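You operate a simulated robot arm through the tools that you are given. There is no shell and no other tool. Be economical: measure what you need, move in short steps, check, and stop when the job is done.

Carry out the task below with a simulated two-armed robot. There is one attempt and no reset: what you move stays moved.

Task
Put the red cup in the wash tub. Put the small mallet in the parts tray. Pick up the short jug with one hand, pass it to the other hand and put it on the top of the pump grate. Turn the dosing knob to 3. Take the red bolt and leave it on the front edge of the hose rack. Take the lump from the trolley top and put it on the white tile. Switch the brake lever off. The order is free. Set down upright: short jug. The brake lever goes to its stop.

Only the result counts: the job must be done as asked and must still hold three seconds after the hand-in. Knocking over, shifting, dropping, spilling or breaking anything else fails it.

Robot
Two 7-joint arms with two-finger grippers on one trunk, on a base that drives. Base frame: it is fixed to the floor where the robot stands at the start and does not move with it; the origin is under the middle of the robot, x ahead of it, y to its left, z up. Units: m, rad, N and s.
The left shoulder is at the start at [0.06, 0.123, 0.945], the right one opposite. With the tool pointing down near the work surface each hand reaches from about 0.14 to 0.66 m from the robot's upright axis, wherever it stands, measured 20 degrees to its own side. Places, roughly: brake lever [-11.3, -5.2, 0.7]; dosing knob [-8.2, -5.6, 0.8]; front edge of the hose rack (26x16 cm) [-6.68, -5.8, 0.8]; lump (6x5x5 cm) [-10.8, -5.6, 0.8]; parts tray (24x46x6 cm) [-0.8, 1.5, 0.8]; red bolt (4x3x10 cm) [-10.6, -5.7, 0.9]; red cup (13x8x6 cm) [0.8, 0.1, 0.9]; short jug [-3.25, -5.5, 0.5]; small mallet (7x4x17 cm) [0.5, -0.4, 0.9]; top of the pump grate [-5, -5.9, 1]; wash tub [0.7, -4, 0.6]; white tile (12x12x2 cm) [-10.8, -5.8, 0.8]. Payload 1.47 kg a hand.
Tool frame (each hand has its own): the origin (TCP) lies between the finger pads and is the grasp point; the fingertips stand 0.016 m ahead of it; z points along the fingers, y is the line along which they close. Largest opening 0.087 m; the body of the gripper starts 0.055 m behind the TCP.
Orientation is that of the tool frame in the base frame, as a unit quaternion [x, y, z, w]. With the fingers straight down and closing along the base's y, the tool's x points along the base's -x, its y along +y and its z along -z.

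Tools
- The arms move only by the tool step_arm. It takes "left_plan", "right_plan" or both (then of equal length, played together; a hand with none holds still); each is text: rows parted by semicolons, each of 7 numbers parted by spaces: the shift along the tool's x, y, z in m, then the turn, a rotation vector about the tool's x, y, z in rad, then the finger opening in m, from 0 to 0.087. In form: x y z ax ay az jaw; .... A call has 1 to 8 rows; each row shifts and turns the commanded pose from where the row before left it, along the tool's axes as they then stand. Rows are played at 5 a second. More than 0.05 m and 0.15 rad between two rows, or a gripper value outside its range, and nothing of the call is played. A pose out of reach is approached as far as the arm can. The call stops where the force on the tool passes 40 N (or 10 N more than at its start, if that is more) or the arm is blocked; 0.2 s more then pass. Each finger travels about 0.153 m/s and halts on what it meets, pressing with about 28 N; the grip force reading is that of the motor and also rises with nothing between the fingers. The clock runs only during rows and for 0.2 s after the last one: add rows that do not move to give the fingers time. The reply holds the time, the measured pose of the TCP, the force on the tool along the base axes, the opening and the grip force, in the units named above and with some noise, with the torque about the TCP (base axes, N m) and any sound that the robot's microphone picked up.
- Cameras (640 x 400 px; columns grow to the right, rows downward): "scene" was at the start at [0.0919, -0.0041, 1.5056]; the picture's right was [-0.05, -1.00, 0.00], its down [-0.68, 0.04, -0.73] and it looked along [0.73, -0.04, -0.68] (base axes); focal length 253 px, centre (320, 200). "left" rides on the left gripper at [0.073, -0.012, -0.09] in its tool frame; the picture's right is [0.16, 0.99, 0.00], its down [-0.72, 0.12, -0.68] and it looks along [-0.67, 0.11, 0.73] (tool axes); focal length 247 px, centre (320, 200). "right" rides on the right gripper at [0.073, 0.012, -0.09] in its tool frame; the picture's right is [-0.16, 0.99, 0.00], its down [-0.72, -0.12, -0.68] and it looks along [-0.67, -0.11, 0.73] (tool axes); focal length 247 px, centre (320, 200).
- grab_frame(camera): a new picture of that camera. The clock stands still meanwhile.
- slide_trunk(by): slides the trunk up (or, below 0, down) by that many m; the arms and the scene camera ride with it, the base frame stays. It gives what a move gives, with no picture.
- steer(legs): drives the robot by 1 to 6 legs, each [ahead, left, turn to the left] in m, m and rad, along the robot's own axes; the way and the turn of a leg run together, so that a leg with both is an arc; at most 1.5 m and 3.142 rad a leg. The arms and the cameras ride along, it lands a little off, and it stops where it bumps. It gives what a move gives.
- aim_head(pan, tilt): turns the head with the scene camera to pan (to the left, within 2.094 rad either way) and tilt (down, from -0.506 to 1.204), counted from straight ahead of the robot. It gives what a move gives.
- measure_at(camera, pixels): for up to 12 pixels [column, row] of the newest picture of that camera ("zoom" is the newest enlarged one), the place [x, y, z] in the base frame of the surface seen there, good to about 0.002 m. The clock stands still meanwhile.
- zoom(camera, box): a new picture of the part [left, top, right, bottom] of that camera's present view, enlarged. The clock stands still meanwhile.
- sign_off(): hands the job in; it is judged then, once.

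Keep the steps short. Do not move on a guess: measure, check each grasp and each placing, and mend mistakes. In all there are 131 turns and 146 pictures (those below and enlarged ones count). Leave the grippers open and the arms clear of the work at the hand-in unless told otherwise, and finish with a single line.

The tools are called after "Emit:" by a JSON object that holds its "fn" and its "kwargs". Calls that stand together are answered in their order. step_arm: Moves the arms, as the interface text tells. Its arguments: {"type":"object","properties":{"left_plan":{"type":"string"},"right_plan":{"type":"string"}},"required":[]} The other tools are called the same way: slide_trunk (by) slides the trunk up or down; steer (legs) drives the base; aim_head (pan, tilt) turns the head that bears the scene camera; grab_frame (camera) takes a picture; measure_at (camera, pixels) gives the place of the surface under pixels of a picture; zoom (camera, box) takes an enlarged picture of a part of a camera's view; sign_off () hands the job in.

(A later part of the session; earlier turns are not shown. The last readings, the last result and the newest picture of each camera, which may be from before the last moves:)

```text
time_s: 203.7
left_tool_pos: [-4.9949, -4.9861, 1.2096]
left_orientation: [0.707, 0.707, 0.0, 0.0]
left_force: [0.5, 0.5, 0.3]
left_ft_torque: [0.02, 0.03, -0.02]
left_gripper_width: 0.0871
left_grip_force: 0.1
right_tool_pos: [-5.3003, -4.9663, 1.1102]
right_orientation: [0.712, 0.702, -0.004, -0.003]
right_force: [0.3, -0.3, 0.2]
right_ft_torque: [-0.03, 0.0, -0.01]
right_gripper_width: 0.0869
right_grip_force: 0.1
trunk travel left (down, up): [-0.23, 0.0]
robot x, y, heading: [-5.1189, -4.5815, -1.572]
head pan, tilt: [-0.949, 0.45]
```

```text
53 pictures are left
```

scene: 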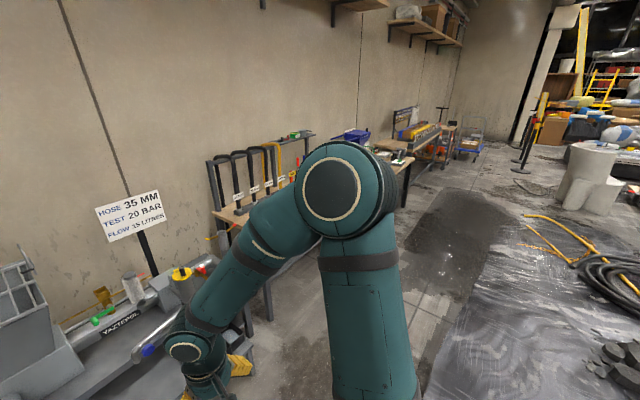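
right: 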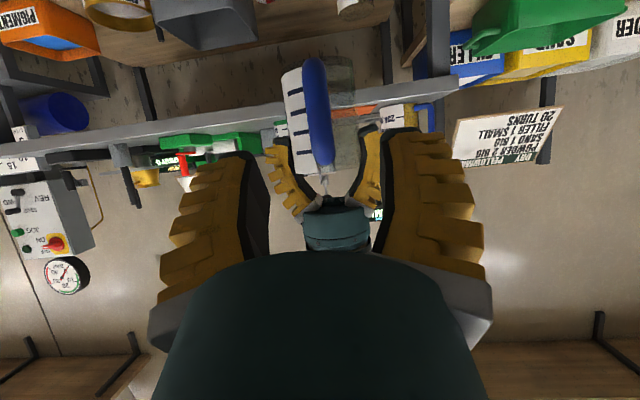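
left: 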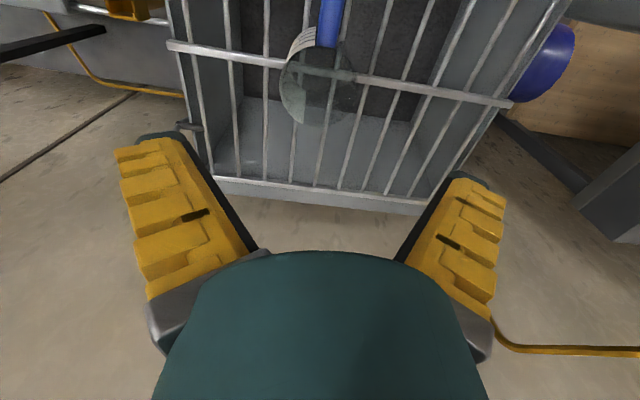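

Measure the lane: tarp edge, bench fronts, post.

Emit:
{"fn": "measure_at", "kwargs": {"camera": "scene", "pixels": [[445, 360], [492, 240], [525, 215], [575, 205], [405, 190], [300, 255], [470, 150], [525, 165], [440, 150], [275, 170]]}}

```text
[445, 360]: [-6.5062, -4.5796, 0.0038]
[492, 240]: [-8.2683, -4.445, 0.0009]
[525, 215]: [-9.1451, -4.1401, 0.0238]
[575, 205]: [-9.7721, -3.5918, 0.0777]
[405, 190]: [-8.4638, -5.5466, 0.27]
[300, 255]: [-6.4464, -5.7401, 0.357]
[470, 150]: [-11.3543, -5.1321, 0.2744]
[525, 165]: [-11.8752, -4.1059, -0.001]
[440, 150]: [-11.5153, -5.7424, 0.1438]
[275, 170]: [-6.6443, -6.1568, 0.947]
```

The lane is y -5.45…-4.6. Move ahead 0.33 and strafe right past the hose rack (photo there).

Emit:
{"fn": "steer", "kwargs": {"legs": [[0.33, 0, 0], [0, -1.4, 0]]}}

Emit:
{"fn": "aim_head", "kwargs": {"pan": -0.1, "tilt": 0.6}}

Emit:
{"fn": "grab_frame", "kwargs": {"camera": "scene"}}

```text
time_s: 218.0
left_tool_pos: [-6.4057, -5.3091, 1.2079]
left_orientation: [0.709, 0.705, 0.0, 0.001]
left_force: [0.5, -0.5, -0.5]
left_ft_torque: [0.02, 0.01, 0.02]
left_gripper_width: 0.0867
left_grip_force: 0.0
right_tool_pos: [-6.7109, -5.2877, 1.1105]
right_orientation: [0.715, 0.699, -0.005, -0.003]
right_force: [0.2, 0.6, 1.1]
right_ft_torque: [0.02, 0.01, 0.03]
right_gripper_width: 0.087
right_grip_force: 0.0
trunk travel left (down, up): [-0.23, 0.0]
robot x, y, heading: [-6.5266, -4.9042, -1.58]
head pan, tilt: [-0.949, 0.45]
```

```text
time_s: 219.2
left_tool_pos: [-6.4049, -5.31, 1.2086]
left_orientation: [0.709, 0.705, 0.0, 0.0]
left_force: [-0.7, 0.0, 0.0]
left_ft_torque: [0.01, 0.01, 0.02]
left_gripper_width: 0.087
left_grip_force: 0.0
right_tool_pos: [-6.7128, -5.2873, 1.1118]
right_orientation: [0.714, 0.7, -0.005, -0.003]
right_force: [-0.9, -0.1, -0.8]
right_ft_torque: [0.02, 0.01, 0.01]
right_gripper_width: 0.0869
right_grip_force: 0.0
trunk travel left (down, up): [-0.23, 0.0]
robot x, y, heading: [-6.5283, -4.9048, -1.578]
head pan, tilt: [-0.099, 0.6]
```

```text
52 pictures are left
```

scene: 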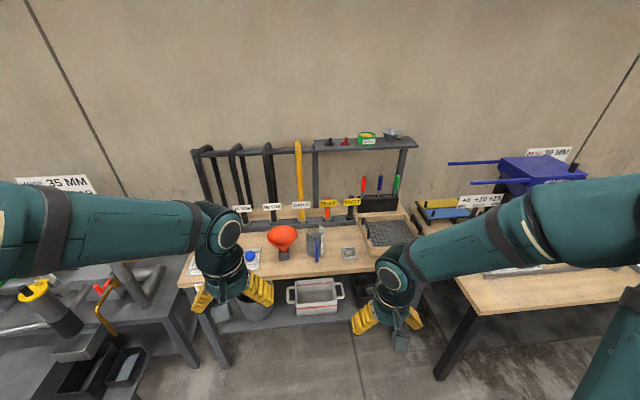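

Measure the hose-rack bench: front free area etc.

Emit:
{"fn": "measure_at", "kwargs": {"camera": "scene", "pixels": [[300, 268], [340, 268], [380, 262], [270, 268], [285, 235], [315, 245], [348, 253], [300, 274], [330, 255], [390, 245]]}}

Emit:
{"fn": "zoom", "kwargs": {"camera": "scene", "box": [220, 180, 430, 310]}}

```text
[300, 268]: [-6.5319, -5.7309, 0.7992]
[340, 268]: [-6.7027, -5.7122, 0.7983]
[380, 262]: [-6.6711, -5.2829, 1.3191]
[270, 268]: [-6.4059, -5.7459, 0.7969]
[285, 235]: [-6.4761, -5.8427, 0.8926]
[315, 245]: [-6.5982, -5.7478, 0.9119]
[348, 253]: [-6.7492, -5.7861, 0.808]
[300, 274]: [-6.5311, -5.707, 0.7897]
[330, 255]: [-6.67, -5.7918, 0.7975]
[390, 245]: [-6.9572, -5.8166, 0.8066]
```

```text
3.05 times, centred on (325, 245) of scene
```

zoom: 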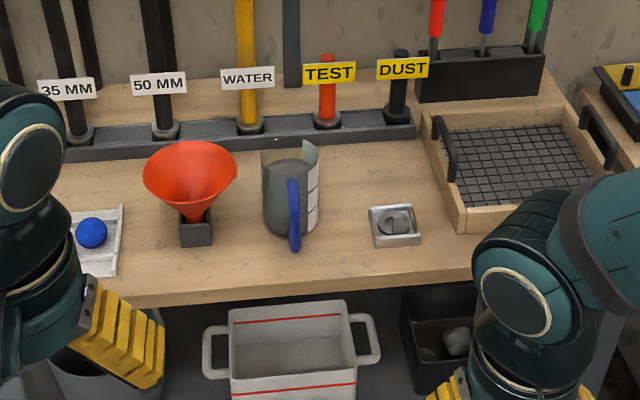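

The target spot (-6.68, -5.80) lies between a jug and a small dish, free. Continue right to the knob station.

Emit:
{"fn": "steer", "kwargs": {"legs": [[0, -1.45, 0.008]]}}

Emit:
{"fn": "grab_frame", "kwargs": {"camera": "scene"}}

```text
time_s: 231.8
left_tool_pos: [-7.8329, -5.301, 1.208]
left_orientation: [0.708, 0.707, 0.0, -0.001]
left_force: [0.8, 0.1, 0.1]
left_ft_torque: [0.03, 0.0, 0.01]
left_gripper_width: 0.0869
left_grip_force: 0.0
right_tool_pos: [-8.1384, -5.2794, 1.111]
right_orientation: [0.713, 0.701, -0.004, -0.004]
right_force: [-0.9, 0.3, 1.2]
right_ft_torque: [0.01, 0.02, -0.04]
right_gripper_width: 0.0866
right_grip_force: 0.0
trunk travel left (down, up): [-0.23, 0.0]
robot x, y, heading: [-7.9553, -4.9003, -1.575]
head pan, tilt: [-0.099, 0.6]
```

```text
50 pictures are left
```

scene: 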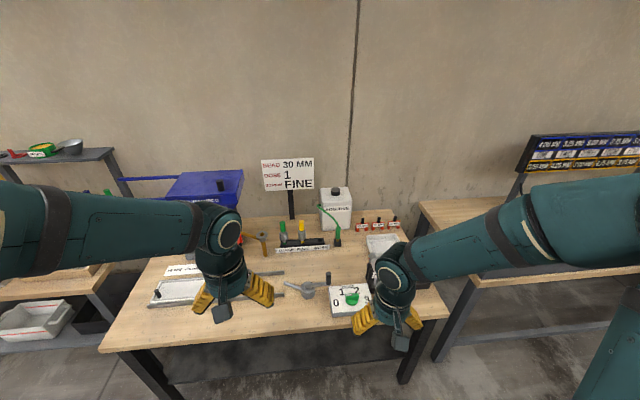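

The green knob with a 0–3 scale is at scene (350,297). Look closer with scene and right cameras.

Emit:
{"fn": "zoom", "kwargs": {"camera": "scene", "box": [290, 250, 420, 335]}}

Emit:
{"fn": "grab_frame", "kwargs": {"camera": "right"}}

```text
4.71 times, centred on (355, 292) of scene
```

zoom: 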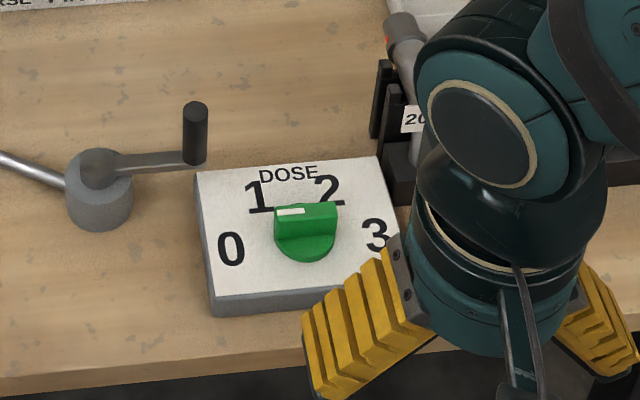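

```text
48 pictures are left
```

right: 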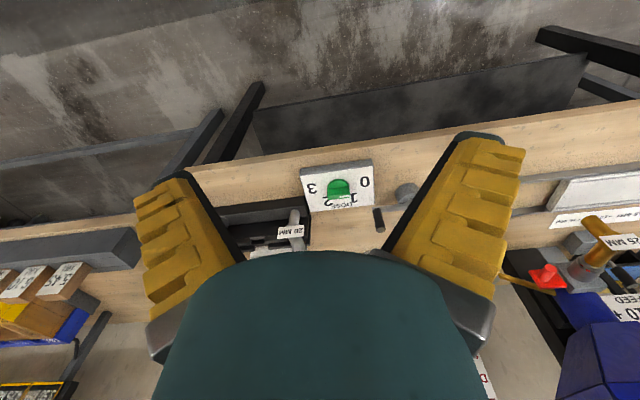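

Emit:
{"fn": "zoom", "kwargs": {"camera": "right", "box": [290, 150, 390, 220]}}

Emit:
{"fn": "measure_at", "kwargs": {"camera": "zoom", "pixels": [[310, 180], [250, 170], [400, 170], [310, 280], [270, 275], [320, 120], [160, 250], [500, 180], [290, 220], [340, 340], [290, 310], [420, 315]]}}

```text
5.71 times, centred on (340, 185) of right
```

zoom: 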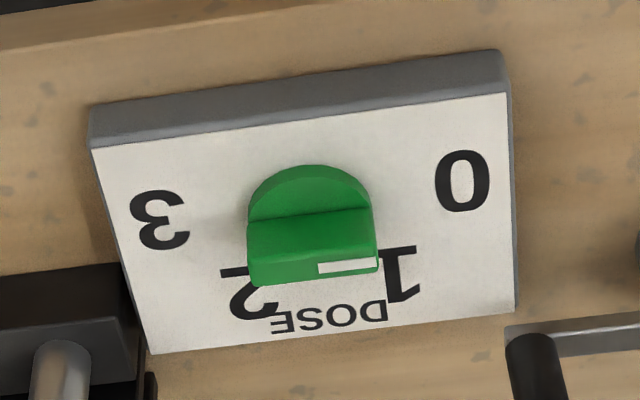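

```text
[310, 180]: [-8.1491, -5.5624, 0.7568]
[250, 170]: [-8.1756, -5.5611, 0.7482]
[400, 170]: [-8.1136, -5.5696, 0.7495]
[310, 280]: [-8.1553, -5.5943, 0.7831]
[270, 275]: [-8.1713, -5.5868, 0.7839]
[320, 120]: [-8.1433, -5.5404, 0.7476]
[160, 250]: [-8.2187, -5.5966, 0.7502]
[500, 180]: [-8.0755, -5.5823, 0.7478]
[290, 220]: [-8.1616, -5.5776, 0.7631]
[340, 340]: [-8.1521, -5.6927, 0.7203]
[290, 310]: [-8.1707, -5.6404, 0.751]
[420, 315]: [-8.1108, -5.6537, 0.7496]
```

The white mark points at 0 (left); 3 is to the right, so turn the knob 180° clockwise (seen from above). The ridge lies along x, centre ≈(-8.152,-5.586), top z 0.783. Lower the trunk, drive ahead 0.16, and rotate the right tool −90° first.

Emit:
{"fn": "measure_at", "kwargs": {"camera": "right", "pixels": [[295, 215], [290, 235], [378, 210], [383, 228], [260, 225], [405, 190], [300, 225]]}}

Emit:
{"fn": "slide_trunk", "kwargs": {"by": -0.13}}

Emit:
{"fn": "steer", "kwargs": {"legs": [[0.16, 0, 0.004]]}}

Emit:
{"fn": "step_arm", "kwargs": {"right_plan": "0 0 0 0 0 -0.14 0.06; 0 0 0 0 0 -0.14 0.06; 0 0 0 0 0 -0.14 0.06; 0 0 0 0 0 -0.14 0.06; 0 0 0 0 0 -0.14 0.06; 0 0 0 0 0 -0.14 0.06; 0 0 0 0 0 -0.14 0.06; 0 0 0 0 0 -0.14 0.06"}}

```text
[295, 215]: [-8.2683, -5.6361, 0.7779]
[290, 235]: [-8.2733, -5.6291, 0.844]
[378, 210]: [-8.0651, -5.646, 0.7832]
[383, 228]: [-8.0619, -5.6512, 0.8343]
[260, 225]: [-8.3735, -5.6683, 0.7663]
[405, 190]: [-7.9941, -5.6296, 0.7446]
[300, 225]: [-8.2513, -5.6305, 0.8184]
```

```text
time_s: 233.4
left_tool_pos: [-7.8335, -5.3019, 1.0792]
left_orientation: [0.708, 0.706, -0.001, 0.001]
left_force: [0.1, 0.1, 0.6]
left_ft_torque: [0.01, -0.02, -0.01]
left_gripper_width: 0.0872
left_grip_force: 0.1
right_tool_pos: [-8.138, -5.2791, 0.9807]
right_orientation: [0.713, 0.701, -0.004, -0.003]
right_force: [0.1, 0.5, -0.3]
right_ft_torque: [-0.03, 0.0, 0.0]
right_gripper_width: 0.0871
right_grip_force: 0.1
trunk travel left (down, up): [-0.1, 0.13]
robot x, y, heading: [-7.9514, -4.8976, -1.577]
head pan, tilt: [-0.099, 0.6]
```

```text
time_s: 234.8
left_tool_pos: [-7.833, -5.4598, 1.0774]
left_orientation: [0.707, 0.707, 0.001, 0.0]
left_force: [1.1, -1.3, 0.0]
left_ft_torque: [0.03, -0.03, 0.02]
left_gripper_width: 0.0873
left_grip_force: 0.0
right_tool_pos: [-8.1383, -5.4389, 0.981]
right_orientation: [0.713, 0.702, -0.003, -0.003]
right_force: [0.1, -0.8, 0.1]
right_ft_torque: [0.03, 0.01, -0.03]
right_gripper_width: 0.087
right_grip_force: 0.0
trunk travel left (down, up): [-0.1, 0.13]
robot x, y, heading: [-7.955, -5.0607, -1.568]
head pan, tilt: [-0.099, 0.6]
```

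```text
time_s: 236.6
left_tool_pos: [-7.8325, -5.4599, 1.0792]
left_orientation: [0.707, 0.707, 0.0, 0.001]
left_force: [-0.5, 0.2, -0.3]
left_ft_torque: [-0.02, -0.06, 0.02]
left_gripper_width: 0.0869
left_grip_force: 0.0
right_tool_pos: [-8.1385, -5.4391, 0.9805]
right_orientation: [0.23, 0.973, -0.001, -0.005]
right_force: [0.1, -0.3, -0.3]
right_ft_torque: [-0.01, 0.0, 0.02]
right_gripper_width: 0.0648
right_grip_force: 3.3
trunk travel left (down, up): [-0.1, 0.13]
robot x, y, heading: [-7.956, -5.057, -1.578]
head pan, tilt: [-0.099, 0.6]
```

Continue: finish rotation so fingers close along y, then move over the knob (tool y −0.147) and look.

Emit:
{"fn": "step_arm", "kwargs": {"right_plan": "0 0 0 0 0 -0.116 0.06; 0 0 0 0 0 -0.116 0.06; 0 0 0 0 0 -0.116 0.06; 0 0 0 0 0 -0.116 0.06; 0.004 -0.045 0 0 0 0 0.06; 0.005 -0.045 0 0 0 0 0.06; 0.005 -0.045 0.02 0 0 0 0.06; 0 -0.012 0.04 0 0 0 0.06"}}

Emit:
{"fn": "grab_frame", "kwargs": {"camera": "right"}}

```text
time_s: 238.4
left_tool_pos: [-7.8327, -5.4598, 1.0779]
left_orientation: [0.707, 0.707, 0.0, 0.0]
left_force: [-0.3, -0.4, 0.0]
left_ft_torque: [-0.03, 0.01, 0.0]
left_gripper_width: 0.087
left_grip_force: 0.1
right_tool_pos: [-8.1526, -5.586, 0.9206]
right_orientation: [0.001, 1.0, -0.001, -0.005]
right_force: [-0.5, 0.2, 0.0]
right_ft_torque: [0.0, -0.02, 0.0]
right_gripper_width: 0.0646
right_grip_force: 3.4
trunk travel left (down, up): [-0.1, 0.13]
robot x, y, heading: [-7.9558, -5.0574, -1.571]
head pan, tilt: [-0.099, 0.6]
```

```text
46 pictures are left
```

right: 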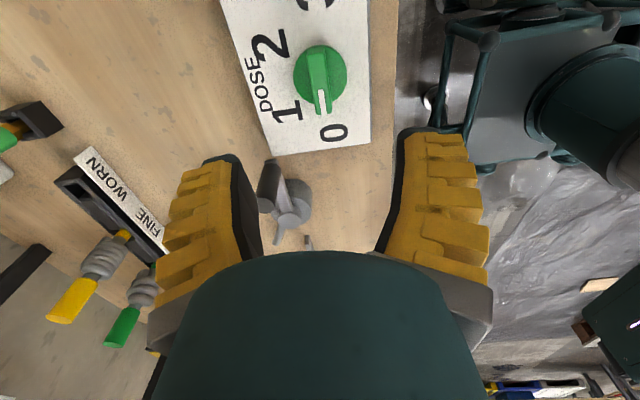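

Now the knob is clearly seen. Measure pointer and digits precisely.

Emit:
{"fn": "zoom", "kwargs": {"camera": "right", "box": [240, 0, 400, 160]}}

Emit:
{"fn": "measure_at", "kwargs": {"camera": "right", "pixels": [[333, 132], [287, 112], [268, 44], [318, 3], [317, 52], [320, 75], [324, 108], [315, 98], [331, 96], [346, 75], [296, 75]]}}

```text
2.50 times, centred on (320, 80) of right
```

zoom: 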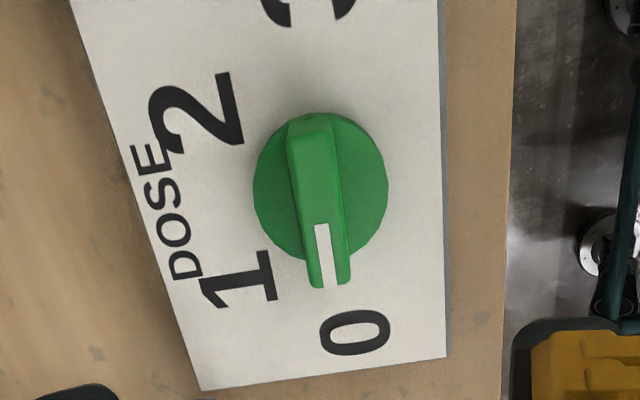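

```text
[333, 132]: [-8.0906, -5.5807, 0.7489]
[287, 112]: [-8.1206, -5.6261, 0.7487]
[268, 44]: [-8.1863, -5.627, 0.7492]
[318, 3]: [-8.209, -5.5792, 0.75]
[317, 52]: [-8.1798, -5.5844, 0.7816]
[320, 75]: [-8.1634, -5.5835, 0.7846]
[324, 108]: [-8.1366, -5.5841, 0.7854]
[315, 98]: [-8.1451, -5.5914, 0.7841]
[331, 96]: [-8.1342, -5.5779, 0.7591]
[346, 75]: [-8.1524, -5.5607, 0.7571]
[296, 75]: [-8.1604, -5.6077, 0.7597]
```

Pointer lies exactly along +x (at 0); 3 is exactly opposite. Knob axis ≈(-8.156, -5.5845). Descend to z≈0.778 and close on the ridge.

Emit:
{"fn": "step_arm", "kwargs": {"right_plan": "0.0035 0.0015 0.045 0 0 0 0.05; 0 0 0.045 0 0 0 0.05; 0 0 0.035 0 0 0 0.05; 0 0 0.017 0 0 0 0.05; 0 0 0 0 0 0 0; 0 0 0 0 0 0 0; 0 0 0 0 0 0 0"}}

Emit:
{"fn": "grab_frame", "kwargs": {"camera": "right"}}

```text
time_s: 240.0
left_tool_pos: [-7.832, -5.4599, 1.0782]
left_orientation: [0.707, 0.707, 0.0, 0.0]
left_force: [0.4, 0.9, -0.3]
left_ft_torque: [0.0, 0.01, -0.01]
left_gripper_width: 0.087
left_grip_force: 0.0
right_tool_pos: [-8.1574, -5.5861, 0.7794]
right_orientation: [0.001, 1.0, -0.002, -0.005]
right_force: [-1.1, -10.5, 9.5]
right_ft_torque: [-0.14, 0.07, -0.02]
right_gripper_width: 0.0096
right_grip_force: 29.8
trunk travel left (down, up): [-0.1, 0.13]
robot x, y, heading: [-7.9537, -5.0539, -1.569]
head pan, tilt: [-0.099, 0.6]
```

```text
44 pictures are left
```

right: 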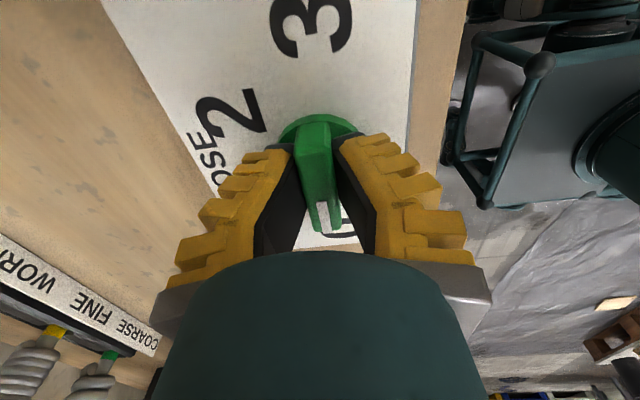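

Ridge gripped. Turn clockwise (tool +z), 8 rows of 0.15.

Emit:
{"fn": "step_arm", "kwargs": {"right_plan": "0 0 0 0 0 0.15 0; 0 0 0 0 0 0.15 0; 0 0 0 0 0 0.15 0; 0 0 0 0 0 0.15 0; 0 0 0 0 0 0.15 0; 0 0 0 0 0 0.15 0; 0 0 0 0 0 0.15 0; 0 0 0 0 0 0.15 0"}}

Emit:
{"fn": "step_arm", "kwargs": {"right_plan": "0 0 0 0 0 0.15 0; 0 0 0 0 0 0.15 0; 0 0 0 0 0 0.15 0; 0 0 0 0 0 0.15 0; 0 0 0 0 0 0.15 0; 0 0 0 0 0 0.15 0; 0 0 0 0 0 0.15 0; 0 0 0 0 0 0.15 0"}}

Emit:
{"fn": "step_arm", "kwargs": {"right_plan": "0 0 0 0 0 0.15 0; 0 0 0 0 0 0.15 0; 0 0 0 0 0 0.15 0; 0 0 0 0 0 0.15 0; 0 0 0 0 0 0.14 0; 0 0 0 0 0 0 0"}}

Emit:
{"fn": "grab_frame", "kwargs": {"camera": "right"}}

```text
time_s: 241.8
left_tool_pos: [-7.8294, -5.4601, 1.0787]
left_orientation: [0.708, 0.707, -0.001, 0.0]
left_force: [-0.7, -0.1, -0.7]
left_ft_torque: [0.02, -0.03, -0.01]
left_gripper_width: 0.0869
left_grip_force: 0.1
right_tool_pos: [-8.1541, -5.5833, 0.7802]
right_orientation: [0.564, 0.826, -0.003, -0.005]
right_force: [20.2, 3.4, 12.7]
right_ft_torque: [0.56, 0.01, 0.18]
right_gripper_width: 0.0119
right_grip_force: 29.8
trunk travel left (down, up): [-0.1, 0.13]
robot x, y, heading: [-7.9533, -5.0526, -1.571]
head pan, tilt: [-0.099, 0.6]
```

```text
time_s: 243.6
left_tool_pos: [-7.8293, -5.459, 1.078]
left_orientation: [0.707, 0.707, -0.002, -0.001]
left_force: [-0.1, 0.1, -0.7]
left_ft_torque: [0.02, 0.01, 0.0]
left_gripper_width: 0.0868
left_grip_force: 0.0
right_tool_pos: [-8.1524, -5.587, 0.7791]
right_orientation: [0.932, 0.363, -0.004, 0.001]
right_force: [31.0, -2.0, 4.0]
right_ft_torque: [-0.09, -0.29, 0.09]
right_gripper_width: 0.007
right_grip_force: 29.8
trunk travel left (down, up): [-0.1, 0.13]
robot x, y, heading: [-7.9521, -5.0529, -1.568]
head pan, tilt: [-0.099, 0.6]
```

```text
time_s: 245.0
left_tool_pos: [-7.8311, -5.4606, 1.0783]
left_orientation: [0.708, 0.706, -0.001, -0.001]
left_force: [0.1, 0.8, -0.3]
left_ft_torque: [0.01, 0.01, 0.0]
left_gripper_width: 0.087
left_grip_force: 0.0
right_tool_pos: [-8.156, -5.5851, 0.7799]
right_orientation: [1.0, 0.0, -0.005, 0.002]
right_force: [22.6, -18.2, 5.8]
right_ft_torque: [-0.17, -0.3, 0.02]
right_gripper_width: 0.0075
right_grip_force: 29.9
trunk travel left (down, up): [-0.1, 0.13]
robot x, y, heading: [-7.9562, -5.0559, -1.567]
head pan, tilt: [-0.099, 0.6]
```

```text
43 pictures are left
```

right: 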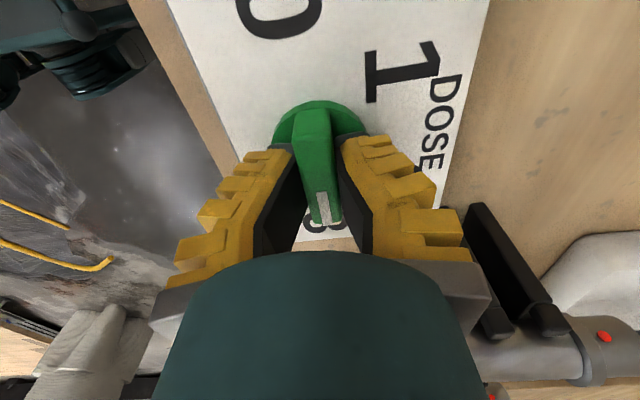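

The mark now points to 3. Open, rise, and rotate the wrist back halfway.

Emit:
{"fn": "step_arm", "kwargs": {"right_plan": "0 0 0 0 0 0 0.03; 0 0 0 0 0 0 0.05; 0 0 0 0 0 0 0.05; 0 0 -0.03 0 0 0 0.05; 0 0 -0.045 0 0 0 0.05; 0 0 -0.045 0 0 0 0.05; 0 0 -0.045 0 0 0 0.05; 0 0 -0.03 0 0 0 0.05"}}

Emit:
{"fn": "grab_frame", "kwargs": {"camera": "right"}}

Emit:
{"fn": "step_arm", "kwargs": {"right_plan": "0 0 0 0 0 -0.15 0.087; 0 0 0 0 0 -0.15 0.087; 0 0 0 0 0 -0.15 0.087; 0 0 0 0 0 -0.15 0.087; 0 0 0 0 0 -0.15 0.087; 0 0 0 0 0 -0.15 0.087; 0 0 0 0 0 -0.15 0.087; 0 0 0 0 0 -0.15 0.087"}}

```text
time_s: 246.8
left_tool_pos: [-7.8329, -5.4601, 1.0776]
left_orientation: [0.707, 0.707, -0.001, 0.0]
left_force: [0.4, -0.1, 0.7]
left_ft_torque: [0.03, -0.01, -0.02]
left_gripper_width: 0.0871
left_grip_force: 0.1
right_tool_pos: [-8.1554, -5.5834, 0.9742]
right_orientation: [1.0, 0.001, -0.005, 0.001]
right_force: [0.5, 0.1, 0.5]
right_ft_torque: [0.03, -0.02, -0.03]
right_gripper_width: 0.0556
right_grip_force: 4.0
trunk travel left (down, up): [-0.1, 0.13]
robot x, y, heading: [-7.9575, -5.0541, -1.573]
head pan, tilt: [-0.099, 0.6]
```

```text
42 pictures are left
```

right: 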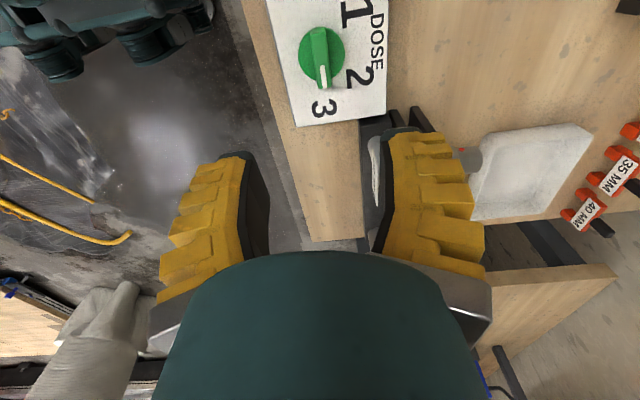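

```text
time_s: 248.6
left_tool_pos: [-7.832, -5.4584, 1.0786]
left_orientation: [0.707, 0.707, 0.001, 0.0]
left_force: [0.5, -0.3, -0.1]
left_ft_torque: [0.0, 0.0, 0.03]
left_gripper_width: 0.087
left_grip_force: 0.1
right_tool_pos: [-8.1554, -5.5845, 0.9745]
right_orientation: [0.824, 0.566, -0.005, -0.002]
right_force: [0.0, 0.2, 0.5]
right_ft_torque: [-0.01, 0.0, -0.02]
right_gripper_width: 0.087
right_grip_force: 0.1
trunk travel left (down, up): [-0.1, 0.13]
robot x, y, heading: [-7.9541, -5.0558, -1.572]
head pan, tilt: [-0.099, 0.6]
```

Knob is at 3. Finish the wrist rotation, retract, and drive on toward x≈-10.5.

Emit:
{"fn": "step_arm", "kwargs": {"right_plan": "0 0 -0.03 0 0 -0.15 0.087; 0 0 -0.03 0 0 -0.15 0.087; 0 0 -0.03 0 0 -0.04 0.087; 0.045 0 -0.03 0 0 0 0.087; 0.045 0 0 0 0 0 0.087; 0.045 0 0 0 0 0 0.087; 0.045 0 0 0 0 0 0.087"}}

Emit:
{"fn": "steer", "kwargs": {"legs": [[-0.16, 0, 0], [0, -1.3, 0], [0, -1.2, 0]]}}

Emit:
{"fn": "aim_head", "kwargs": {"pan": -0.2, "tilt": 0.6}}

Emit:
{"fn": "grab_frame", "kwargs": {"camera": "scene"}}

```text
refused: row 4 steps farther than a row can; nothing moved
```

```text
time_s: 271.6
left_tool_pos: [-10.3226, -5.3216, 1.0782]
left_orientation: [0.7, 0.714, 0.0, 0.0]
left_force: [1.4, -0.1, 0.1]
left_ft_torque: [0.02, 0.0, 0.02]
left_gripper_width: 0.0871
left_grip_force: 0.0
right_tool_pos: [-10.6442, -5.4522, 0.9748]
right_orientation: [0.82, 0.573, -0.005, -0.002]
right_force: [0.0, -0.6, 0.1]
right_ft_torque: [0.01, -0.01, 0.02]
right_gripper_width: 0.0871
right_grip_force: 0.0
trunk travel left (down, up): [-0.1, 0.13]
robot x, y, heading: [-10.4518, -4.9177, -1.551]
head pan, tilt: [-0.099, 0.6]
```

```text
time_s: 272.3
left_tool_pos: [-10.3212, -5.3219, 1.0781]
left_orientation: [0.7, 0.714, 0.0, 0.0]
left_force: [0.7, 0.1, -0.5]
left_ft_torque: [0.01, 0.01, -0.01]
left_gripper_width: 0.0873
left_grip_force: 0.1
right_tool_pos: [-10.6429, -5.4526, 0.974]
right_orientation: [0.82, 0.573, -0.005, -0.002]
right_force: [0.3, -0.3, -0.2]
right_ft_torque: [-0.01, 0.01, 0.04]
right_gripper_width: 0.0869
right_grip_force: 0.0
trunk travel left (down, up): [-0.1, 0.13]
robot x, y, heading: [-10.4526, -4.9217, -1.556]
head pan, tilt: [-0.201, 0.6]
```

```text
41 pictures are left
```

scene: 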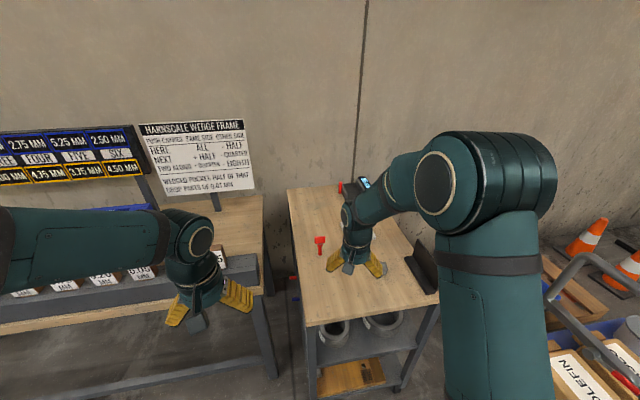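

The retraction was refused but the drive passed clear (no contact). Now retract the right hand and finish its rotation, then look at the trolley.

Emit:
{"fn": "step_arm", "kwargs": {"right_plan": "0 0 -0.04 0 0 -0.15 0.087; 0 0 -0.04 0 0 -0.15 0.087; 0 0 -0.03 0 0 -0.05 0.087; 0.045 0 0 0 0 0 0.087; 0.045 0 0 0 0 0 0.087; 0.045 0 0 0 0 0 0.087; 0.045 0 0 0 0 0 0.087"}}

Emit:
{"fn": "grab_frame", "kwargs": {"camera": "scene"}}

Emit:
{"fn": "grab_frame", "kwargs": {"camera": "right"}}

```text
time_s: 273.9
left_tool_pos: [-10.3232, -5.321, 1.0802]
left_orientation: [0.7, 0.714, -0.002, 0.001]
left_force: [-0.2, 0.4, -0.7]
left_ft_torque: [-0.03, -0.03, 0.02]
left_gripper_width: 0.0868
left_grip_force: 0.0
right_tool_pos: [-10.6412, -5.2699, 1.0839]
right_orientation: [0.708, 0.707, -0.004, -0.002]
right_force: [0.0, -0.5, 0.2]
right_ft_torque: [-0.04, 0.0, 0.0]
right_gripper_width: 0.0869
right_grip_force: 0.1
trunk travel left (down, up): [-0.1, 0.13]
robot x, y, heading: [-10.4537, -4.9171, -1.553]
head pan, tilt: [-0.201, 0.6]
```

```text
40 pictures are left
```

scene: 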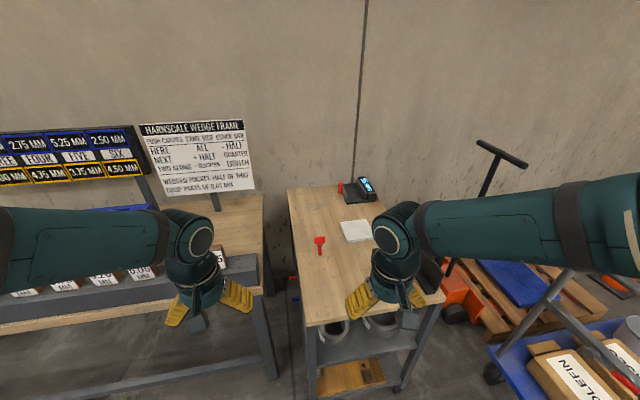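

```text
39 pictures are left
```

right: 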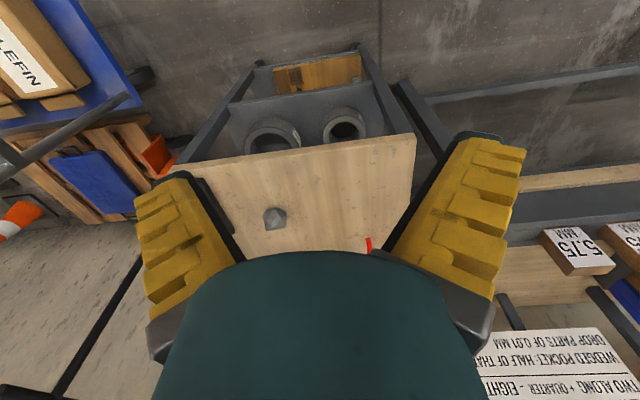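

Lump at right-picture (275,217); bolt at scene (320,243); tile at scene (355,230). Measure.

Emit:
{"fn": "measure_at", "kwargs": {"camera": "right", "pixels": [[275, 212], [264, 218], [286, 214], [273, 228], [277, 207], [300, 180], [370, 240]]}}

Emit:
{"fn": "measure_at", "kwargs": {"camera": "scene", "pixels": [[320, 238], [320, 247], [320, 253], [355, 230], [345, 240], [370, 237], [341, 222], [362, 221], [300, 280], [310, 322], [440, 298]]}}

Emit:
{"fn": "zoom", "kwargs": {"camera": "scene", "box": [280, 180, 450, 330]}}

```text
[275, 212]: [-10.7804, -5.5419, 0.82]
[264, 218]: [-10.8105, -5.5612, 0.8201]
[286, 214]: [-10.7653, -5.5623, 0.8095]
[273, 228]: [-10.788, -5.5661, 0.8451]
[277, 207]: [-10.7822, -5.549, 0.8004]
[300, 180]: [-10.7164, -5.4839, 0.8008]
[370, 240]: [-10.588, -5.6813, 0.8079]
```

```text
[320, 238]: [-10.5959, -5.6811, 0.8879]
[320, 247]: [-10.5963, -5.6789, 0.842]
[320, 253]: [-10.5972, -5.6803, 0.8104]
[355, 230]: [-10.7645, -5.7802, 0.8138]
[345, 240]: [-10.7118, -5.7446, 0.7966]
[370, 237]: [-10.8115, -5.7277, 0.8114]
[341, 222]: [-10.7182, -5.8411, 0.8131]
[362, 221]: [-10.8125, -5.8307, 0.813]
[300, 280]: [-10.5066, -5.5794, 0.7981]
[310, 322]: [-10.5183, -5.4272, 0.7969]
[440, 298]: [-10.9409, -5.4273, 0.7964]
```

```text
2.67 times, centred on (365, 255) of scene
```

zoom: 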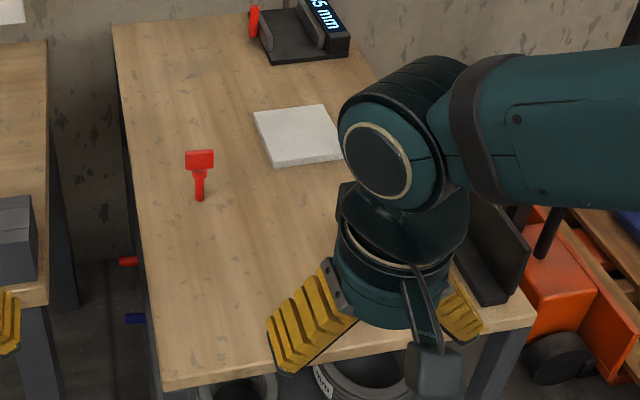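

Bolt stands at (-10.596, -5.680), tile top z 0.813 centred ≈(-10.77,-5.785), lump at (-10.788,-5.56) top 0.845; trolley front y≈-5.42. Drive to (-10.66, -5.12) without touching the trolley.

Emit:
{"fn": "steer", "kwargs": {"legs": [[0, -0.2, -0.018], [0.19, 0, 0]]}}

Emit:
{"fn": "grab_frame", "kwargs": {"camera": "right"}}

```text
time_s: 277.4
left_tool_pos: [-10.5321, -5.5131, 1.0778]
left_orientation: [0.707, 0.707, 0.0, 0.0]
left_force: [0.4, -0.1, 0.8]
left_ft_torque: [0.04, -0.01, -0.03]
left_gripper_width: 0.087
left_grip_force: 0.0
right_tool_pos: [-10.8495, -5.4584, 1.0839]
right_orientation: [0.715, 0.699, -0.004, -0.003]
right_force: [-0.1, 0.1, 0.7]
right_ft_torque: [0.04, -0.01, 0.01]
right_gripper_width: 0.0873
right_grip_force: 0.0
trunk travel left (down, up): [-0.1, 0.13]
robot x, y, heading: [-10.6562, -5.1091, -1.576]
head pan, tilt: [-0.201, 0.6]
```

```text
37 pictures are left
```

right: 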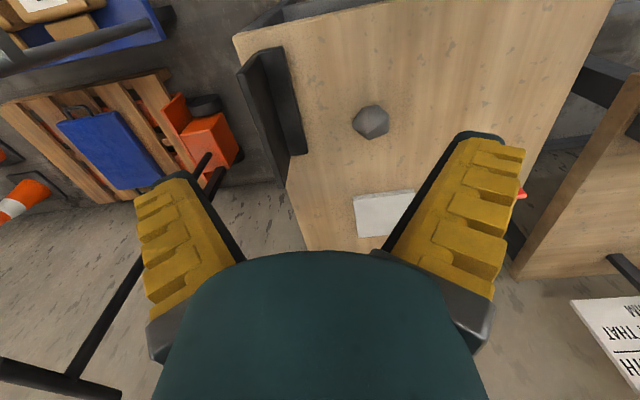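

Emit:
{"fn": "zoom", "kwargs": {"camera": "right", "box": [320, 80, 430, 150]}}

Emit:
{"fn": "measure_at", "kwargs": {"camera": "right", "pixels": [[372, 118], [355, 120], [389, 120], [370, 107], [370, 137], [285, 90], [290, 60], [357, 197], [413, 191], [360, 235], [395, 230]]}}

```text
5.71 times, centred on (375, 115) of right
```

zoom: 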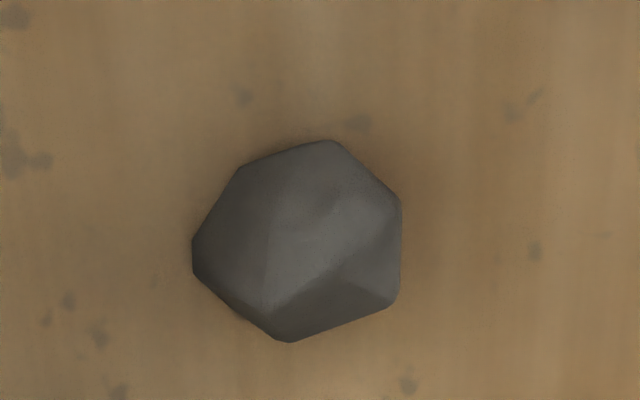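

```text
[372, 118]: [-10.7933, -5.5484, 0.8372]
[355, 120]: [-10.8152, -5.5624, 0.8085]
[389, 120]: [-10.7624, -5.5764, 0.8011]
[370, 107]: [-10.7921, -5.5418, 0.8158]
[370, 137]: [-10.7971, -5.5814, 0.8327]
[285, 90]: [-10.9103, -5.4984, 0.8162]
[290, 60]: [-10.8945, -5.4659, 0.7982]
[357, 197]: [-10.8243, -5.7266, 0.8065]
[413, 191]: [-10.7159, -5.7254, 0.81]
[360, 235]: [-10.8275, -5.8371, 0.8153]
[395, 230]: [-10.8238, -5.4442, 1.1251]
```

Lump centre ≈(-10.789, -5.562), ~5 cm wide. Move over it and descend most of the way.

Emit:
{"fn": "step_arm", "kwargs": {"right_plan": "-0.035 0.02 0 0 0 0 0.087; -0.035 0.02 0 0 0 0 0.087; -0.033 0.02 0 0 0 0 0.087; 0 0 0.045 0 0 0 0.087; 0 0 0.045 0 0 0 0.087; 0 0 0.045 0 0 0 0.087; 0 0 0.03 0 0 0 0.087"}}

Emit:
{"fn": "grab_frame", "kwargs": {"camera": "right"}}

```text
time_s: 279.0
left_tool_pos: [-10.5314, -5.5134, 1.0792]
left_orientation: [0.707, 0.707, 0.0, 0.0]
left_force: [-1.0, 0.0, 0.0]
left_ft_torque: [-0.02, -0.03, 0.02]
left_gripper_width: 0.0868
left_grip_force: 0.1
right_tool_pos: [-10.7919, -5.5615, 0.9175]
right_orientation: [0.714, 0.7, -0.005, -0.003]
right_force: [0.1, 0.4, 0.1]
right_ft_torque: [-0.02, -0.01, 0.02]
right_gripper_width: 0.0871
right_grip_force: 0.0
trunk travel left (down, up): [-0.1, 0.13]
robot x, y, heading: [-10.659, -5.1106, -1.574]
head pan, tilt: [-0.201, 0.6]
```

```text
35 pictures are left
```

right: 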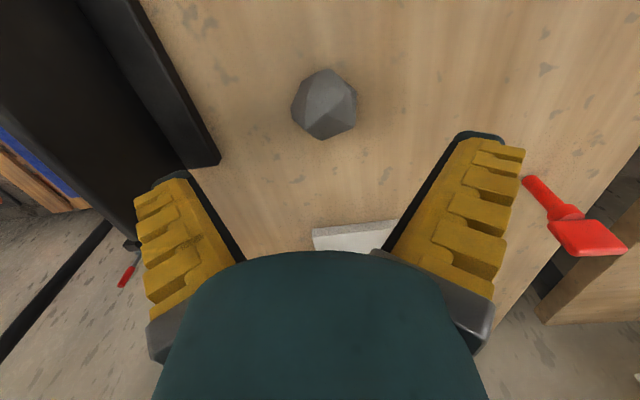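

Aligned within 3 mm. Descend to z≈0.82, close and lift.

Emit:
{"fn": "step_arm", "kwargs": {"right_plan": "0 0.003 0.045 0 0 0 0.075; 0 0 0.035 0 0 0 0.075; 0 0 0.017 0 0 0 0.075; 0 0 0 0 0 0 0.03; 0 0 0 0 0 0 0.03; 0 0 0 0 0 0 0.03; 0 0 -0.04 0 0 0 0.03; 0 0 -0.04 0 0 0 0.03"}}

Emit:
{"fn": "grab_frame", "kwargs": {"camera": "right"}}

```text
time_s: 280.8
left_tool_pos: [-10.5316, -5.5141, 1.0784]
left_orientation: [0.708, 0.707, 0.0, 0.001]
left_force: [0.5, -0.4, 0.0]
left_ft_torque: [0.01, 0.03, 0.04]
left_gripper_width: 0.087
left_grip_force: 0.1
right_tool_pos: [-10.7904, -5.5622, 0.9013]
right_orientation: [0.714, 0.7, -0.005, -0.003]
right_force: [-0.9, -0.3, -1.2]
right_ft_torque: [-0.01, -0.02, 0.0]
right_gripper_width: 0.0385
right_grip_force: 27.9
trunk travel left (down, up): [-0.1, 0.13]
robot x, y, heading: [-10.6559, -5.1077, -1.574]
head pan, tilt: [-0.201, 0.6]
```

```text
34 pictures are left
```

right: 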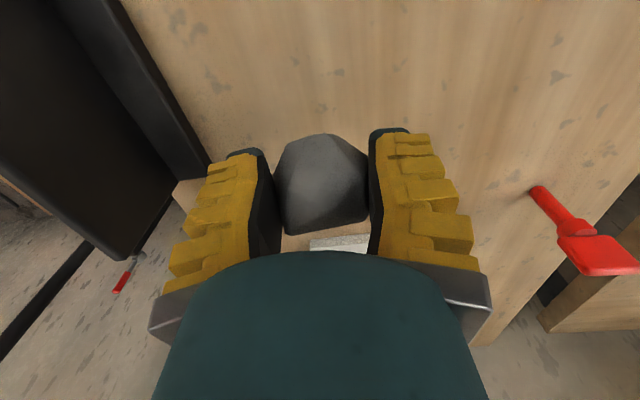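

Lump held. Move forward 0.21 toward the tile centre (-10.77, -5.775).

Emit:
{"fn": "step_arm", "kwargs": {"right_plan": "-0.043 0.004 0 0 0 0 0.03; -0.043 0.004 0 0 0 0 0.03; -0.043 0.004 0 0 0 0 0.03; -0.043 0.003 0 0 0 0 0.03; -0.041 0 0 0 0 0 0.03; 0 0 0.02 0 0 0 0.03"}}

Emit:
{"fn": "grab_frame", "kwargs": {"camera": "scene"}}

```text
time_s: 282.2
left_tool_pos: [-10.532, -5.5134, 1.0794]
left_orientation: [0.707, 0.707, -0.001, 0.001]
left_force: [-0.5, -0.1, 0.4]
left_ft_torque: [0.01, -0.01, 0.03]
left_gripper_width: 0.0868
left_grip_force: 0.1
right_tool_pos: [-10.7787, -5.7769, 0.8811]
right_orientation: [0.714, 0.7, -0.004, -0.004]
right_force: [0.5, 0.5, -1.2]
right_ft_torque: [0.0, 0.03, 0.0]
right_gripper_width: 0.038
right_grip_force: 28.1
trunk travel left (down, up): [-0.1, 0.13]
robot x, y, heading: [-10.653, -5.108, -1.572]
head pan, tilt: [-0.201, 0.6]
```

```text
33 pictures are left
```

scene: 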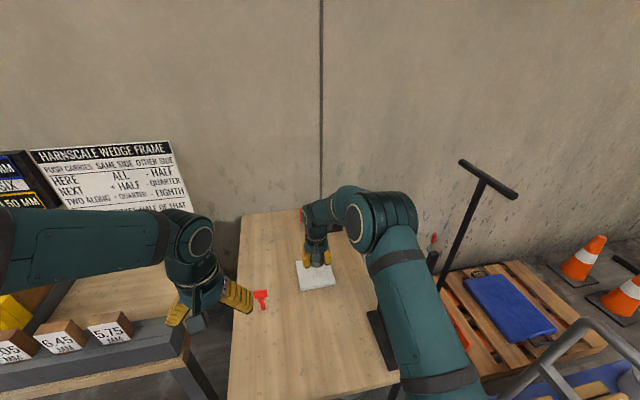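

Reached. Shift 7 mm left and lower onto the tile (expected contact z≈0.836).

Emit:
{"fn": "step_arm", "kwargs": {"right_plan": "-0.003 0.007 0.02 0 0 0 0.03; 0 0 0.015 0 0 0 0.03; 0 0 0.007 0 0 0 0.03; 0 0 0.004 0 0 0 0.03"}}

Emit:
{"fn": "grab_frame", "kwargs": {"camera": "right"}}

```text
time_s: 283.2
left_tool_pos: [-10.5309, -5.5125, 1.079]
left_orientation: [0.707, 0.707, -0.001, 0.0]
left_force: [0.4, 0.0, 0.5]
left_ft_torque: [0.0, -0.02, 0.0]
left_gripper_width: 0.0869
left_grip_force: 0.1
right_tool_pos: [-10.7736, -5.7792, 0.8374]
right_orientation: [0.714, 0.7, -0.007, -0.002]
right_force: [-1.2, 2.1, 14.5]
right_ft_torque: [-0.21, 0.44, -0.08]
right_gripper_width: 0.0409
right_grip_force: 28.0
trunk travel left (down, up): [-0.1, 0.13]
robot x, y, heading: [-10.6547, -5.1094, -1.572]
head pan, tilt: [-0.201, 0.6]
```

```text
32 pictures are left
```

right: 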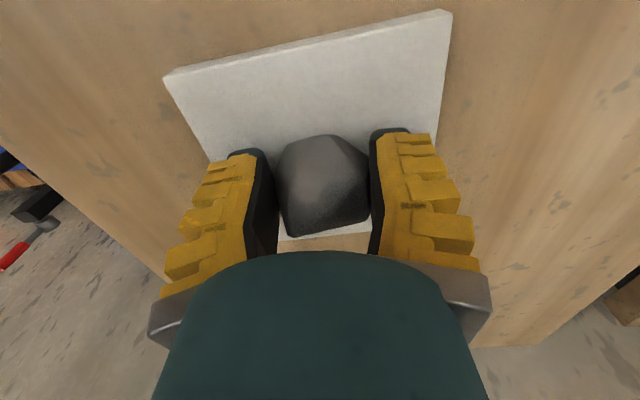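

Contact (14.5 N). The lump may be near the tile's far edge; measure before releasing.

Emit:
{"fn": "measure_at", "kwargs": {"camera": "right", "pixels": [[165, 75], [450, 15], [210, 160], [435, 130], [325, 236], [320, 150], [320, 225], [290, 240], [300, 140], [370, 228]]}}

```text
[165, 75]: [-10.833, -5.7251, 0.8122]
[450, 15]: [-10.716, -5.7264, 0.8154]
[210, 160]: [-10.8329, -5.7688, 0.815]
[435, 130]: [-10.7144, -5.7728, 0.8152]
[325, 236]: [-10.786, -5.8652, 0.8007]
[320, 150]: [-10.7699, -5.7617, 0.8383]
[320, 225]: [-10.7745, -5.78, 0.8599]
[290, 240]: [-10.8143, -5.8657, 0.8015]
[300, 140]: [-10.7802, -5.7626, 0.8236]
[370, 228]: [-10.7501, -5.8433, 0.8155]
```

The lump is centred (tile y -5.726…-5.845). Open and rise.

Emit:
{"fn": "step_arm", "kwargs": {"right_plan": "0 0 -0.001 0 0 0 0.04; 0 0 0 0 0 0 0.06; 0 0 0 0 0 0 0.07; 0 0 0 0 0 0 0.075; 0 0 -0.03 0 0 0 0.075; 0 0 -0.045 0 0 0 0.075; 0 0 -0.045 0 0 0 0.075; 0 0 -0.045 0 0 0 0.075"}}

Emit:
{"fn": "grab_frame", "kwargs": {"camera": "right"}}

Emit:
{"fn": "grab_frame", "kwargs": {"camera": "left"}}

```text
time_s: 285.0
left_tool_pos: [-10.5307, -5.5127, 1.0777]
left_orientation: [0.707, 0.707, -0.001, 0.0]
left_force: [-0.3, -0.1, -0.1]
left_ft_torque: [-0.04, 0.03, 0.0]
left_gripper_width: 0.0871
left_grip_force: 0.1
right_tool_pos: [-10.7715, -5.7771, 1.0023]
right_orientation: [0.714, 0.7, -0.004, -0.003]
right_force: [-0.3, 0.2, -0.6]
right_ft_torque: [-0.01, 0.01, -0.01]
right_gripper_width: 0.0774
right_grip_force: 1.7
trunk travel left (down, up): [-0.1, 0.13]
robot x, y, heading: [-10.6506, -5.109, -1.573]
head pan, tilt: [-0.201, 0.6]
```

```text
31 pictures are left
```

right: 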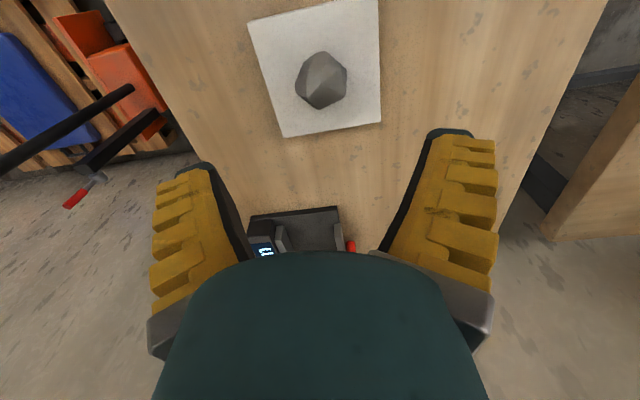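

```text
30 pictures are left
```

left: 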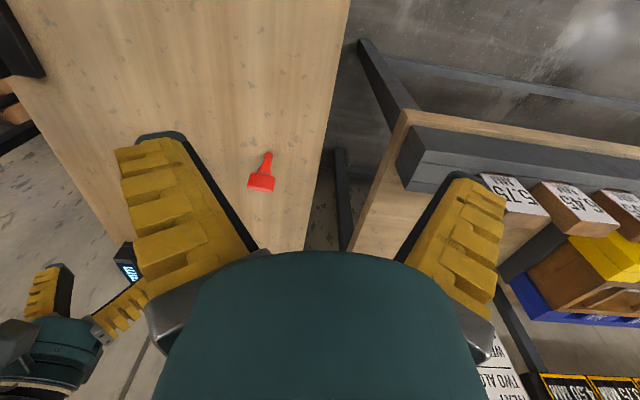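

The lump rests on the tile. Measure the bolt in the left view (head (261,182), foot (268,155)) and retract the right hand.

Emit:
{"fn": "measure_at", "kwargs": {"camera": "left", "pixels": [[261, 183], [250, 185], [273, 181], [263, 173], [267, 160], [268, 154], [260, 189]]}}

Emit:
{"fn": "zoom", "kwargs": {"camera": "left", "box": [235, 145, 295, 195]}}

Emit:
{"fn": "step_arm", "kwargs": {"right_plan": "0.03 -0.02 -0.03 0 0 0 0.087; 0.045 0 -0.02 0 0 0 0.087; 0.045 0 -0.02 0 0 0 0.087; 0.045 0 0 0 0 0 0.087; 0.045 0 0 0 0 0 0.087; 0.045 0 0 0 0 0 0.087; 0.045 0 0 0 0 0 0.087"}}

```text
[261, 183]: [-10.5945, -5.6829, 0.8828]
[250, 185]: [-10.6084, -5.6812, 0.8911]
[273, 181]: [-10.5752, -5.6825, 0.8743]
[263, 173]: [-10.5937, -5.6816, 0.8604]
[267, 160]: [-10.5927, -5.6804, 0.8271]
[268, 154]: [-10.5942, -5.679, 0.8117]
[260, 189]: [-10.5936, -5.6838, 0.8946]
```

```text
8.00 times, centred on (265, 170) of left
```

zoom: 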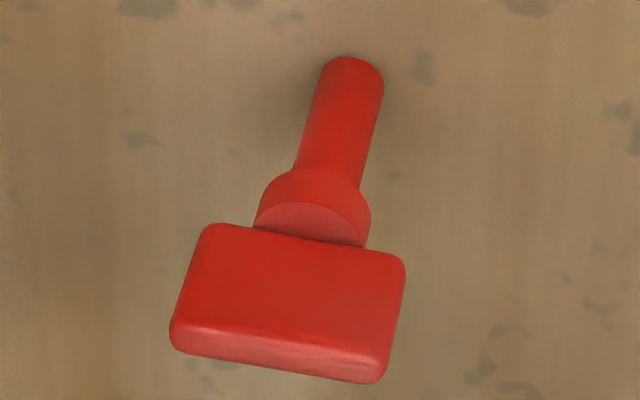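

```text
time_s: 286.6
left_tool_pos: [-10.5319, -5.5127, 1.0793]
left_orientation: [0.707, 0.707, -0.001, 0.001]
left_force: [-0.3, 0.5, 0.7]
left_ft_torque: [-0.04, -0.04, -0.02]
left_gripper_width: 0.087
left_grip_force: 0.1
right_tool_pos: [-10.7837, -5.4759, 1.0699]
right_orientation: [0.715, 0.699, -0.004, -0.003]
right_force: [0.4, -0.6, 0.7]
right_ft_torque: [0.0, 0.0, -0.01]
right_gripper_width: 0.0869
right_grip_force: 0.1
trunk travel left (down, up): [-0.1, 0.13]
robot x, y, heading: [-10.6555, -5.1097, -1.568]
head pan, tilt: [-0.201, 0.6]
```

The bolt stands on its shaft: head 4 cm wide along x at (-10.593, -5.69), z 0.87–0.90. Move the left hand over it and look.

Emit:
{"fn": "step_arm", "kwargs": {"left_plan": "-0.036 -0.0125 0 0 0 0 0.087; -0.036 -0.0125 0 0 0 0 0.087; -0.036 -0.0125 0 0 0 0 0.087; -0.036 -0.0125 0 0 0 0 0.087; -0.033 -0.011 0.01 0 0 0 0.087; 0 0 0.045 0 0 0 0.087; 0 0 0.045 0 0 0 0.087; 0 0 0 0 0 0 0.087"}}

Emit:
{"fn": "grab_frame", "kwargs": {"camera": "left"}}

```text
time_s: 288.4
left_tool_pos: [-10.5919, -5.6901, 0.9789]
left_orientation: [0.707, 0.707, -0.001, 0.0]
left_force: [-0.3, -0.5, 0.8]
left_ft_torque: [0.02, -0.01, -0.01]
left_gripper_width: 0.087
left_grip_force: 0.1
right_tool_pos: [-10.784, -5.477, 1.07]
right_orientation: [0.715, 0.7, -0.005, -0.003]
right_force: [0.5, 0.2, 0.3]
right_ft_torque: [0.01, -0.01, -0.02]
right_gripper_width: 0.0869
right_grip_force: 0.0
trunk travel left (down, up): [-0.1, 0.13]
robot x, y, heading: [-10.6505, -5.1065, -1.57]
head pan, tilt: [-0.201, 0.6]
```

```text
28 pictures are left
```

left: 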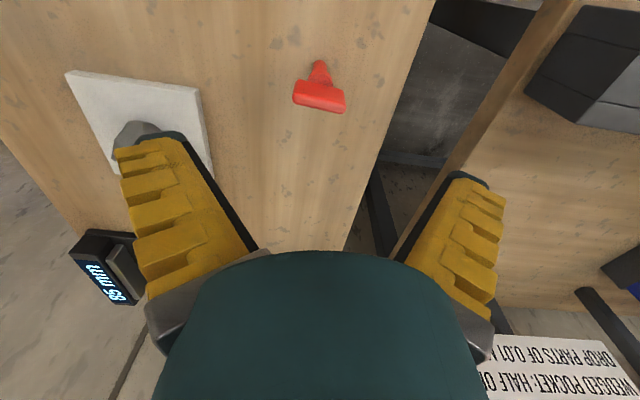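

Emit:
{"fn": "measure_at", "kwargs": {"camera": "left", "pixels": [[294, 92], [345, 98], [320, 90], [320, 105], [295, 101], [343, 109], [320, 72]]}}

```text
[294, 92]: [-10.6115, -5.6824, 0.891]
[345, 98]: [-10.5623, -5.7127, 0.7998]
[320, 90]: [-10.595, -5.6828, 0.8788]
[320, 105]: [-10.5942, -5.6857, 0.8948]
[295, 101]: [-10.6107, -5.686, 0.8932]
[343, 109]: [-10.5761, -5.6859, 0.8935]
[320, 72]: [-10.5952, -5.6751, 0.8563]
```

Head centre x=-10.594: aligned. Descend to z 0.884, close, lift.

Emit:
{"fn": "step_arm", "kwargs": {"left_plan": "0 -0.002 0.045 0 0 0 0.07; 0 0 0.035 0 0 0 0.07; 0 0 0.015 0 0 0 0.07; 0 0 0 0 0 0 0.02; 0 0 0 0 0 0 0.02; 0 0 0 0 0 0 0.02; 0 0 -0.04 0 0 0 0.02; 0 0 -0.04 0 0 0 0.02"}}

Emit:
{"fn": "grab_frame", "kwargs": {"camera": "left"}}

```text
time_s: 290.2
left_tool_pos: [-10.594, -5.6894, 0.9636]
left_orientation: [0.707, 0.707, 0.0, 0.0]
left_force: [0.3, 0.0, -0.2]
left_ft_torque: [0.0, 0.01, 0.05]
left_gripper_width: 0.031
left_grip_force: 27.7
right_tool_pos: [-10.7841, -5.4762, 1.0709]
right_orientation: [0.715, 0.7, -0.004, -0.003]
right_force: [-0.1, -0.1, -0.6]
right_ft_torque: [0.01, 0.04, 0.03]
right_gripper_width: 0.087
right_grip_force: 0.1
trunk travel left (down, up): [-0.1, 0.13]
robot x, y, heading: [-10.6547, -5.1121, -1.573]
head pan, tilt: [-0.201, 0.6]
```

```text
27 pictures are left
```

left: 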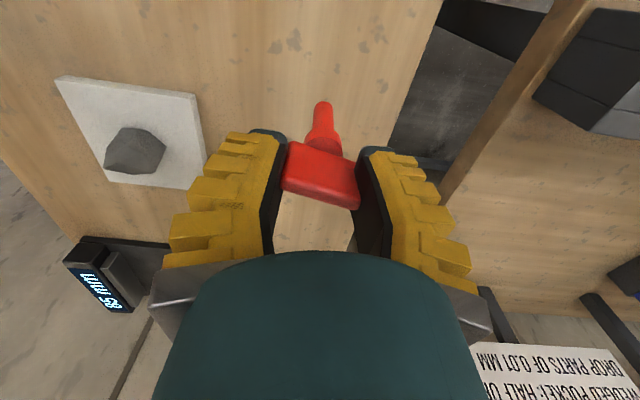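

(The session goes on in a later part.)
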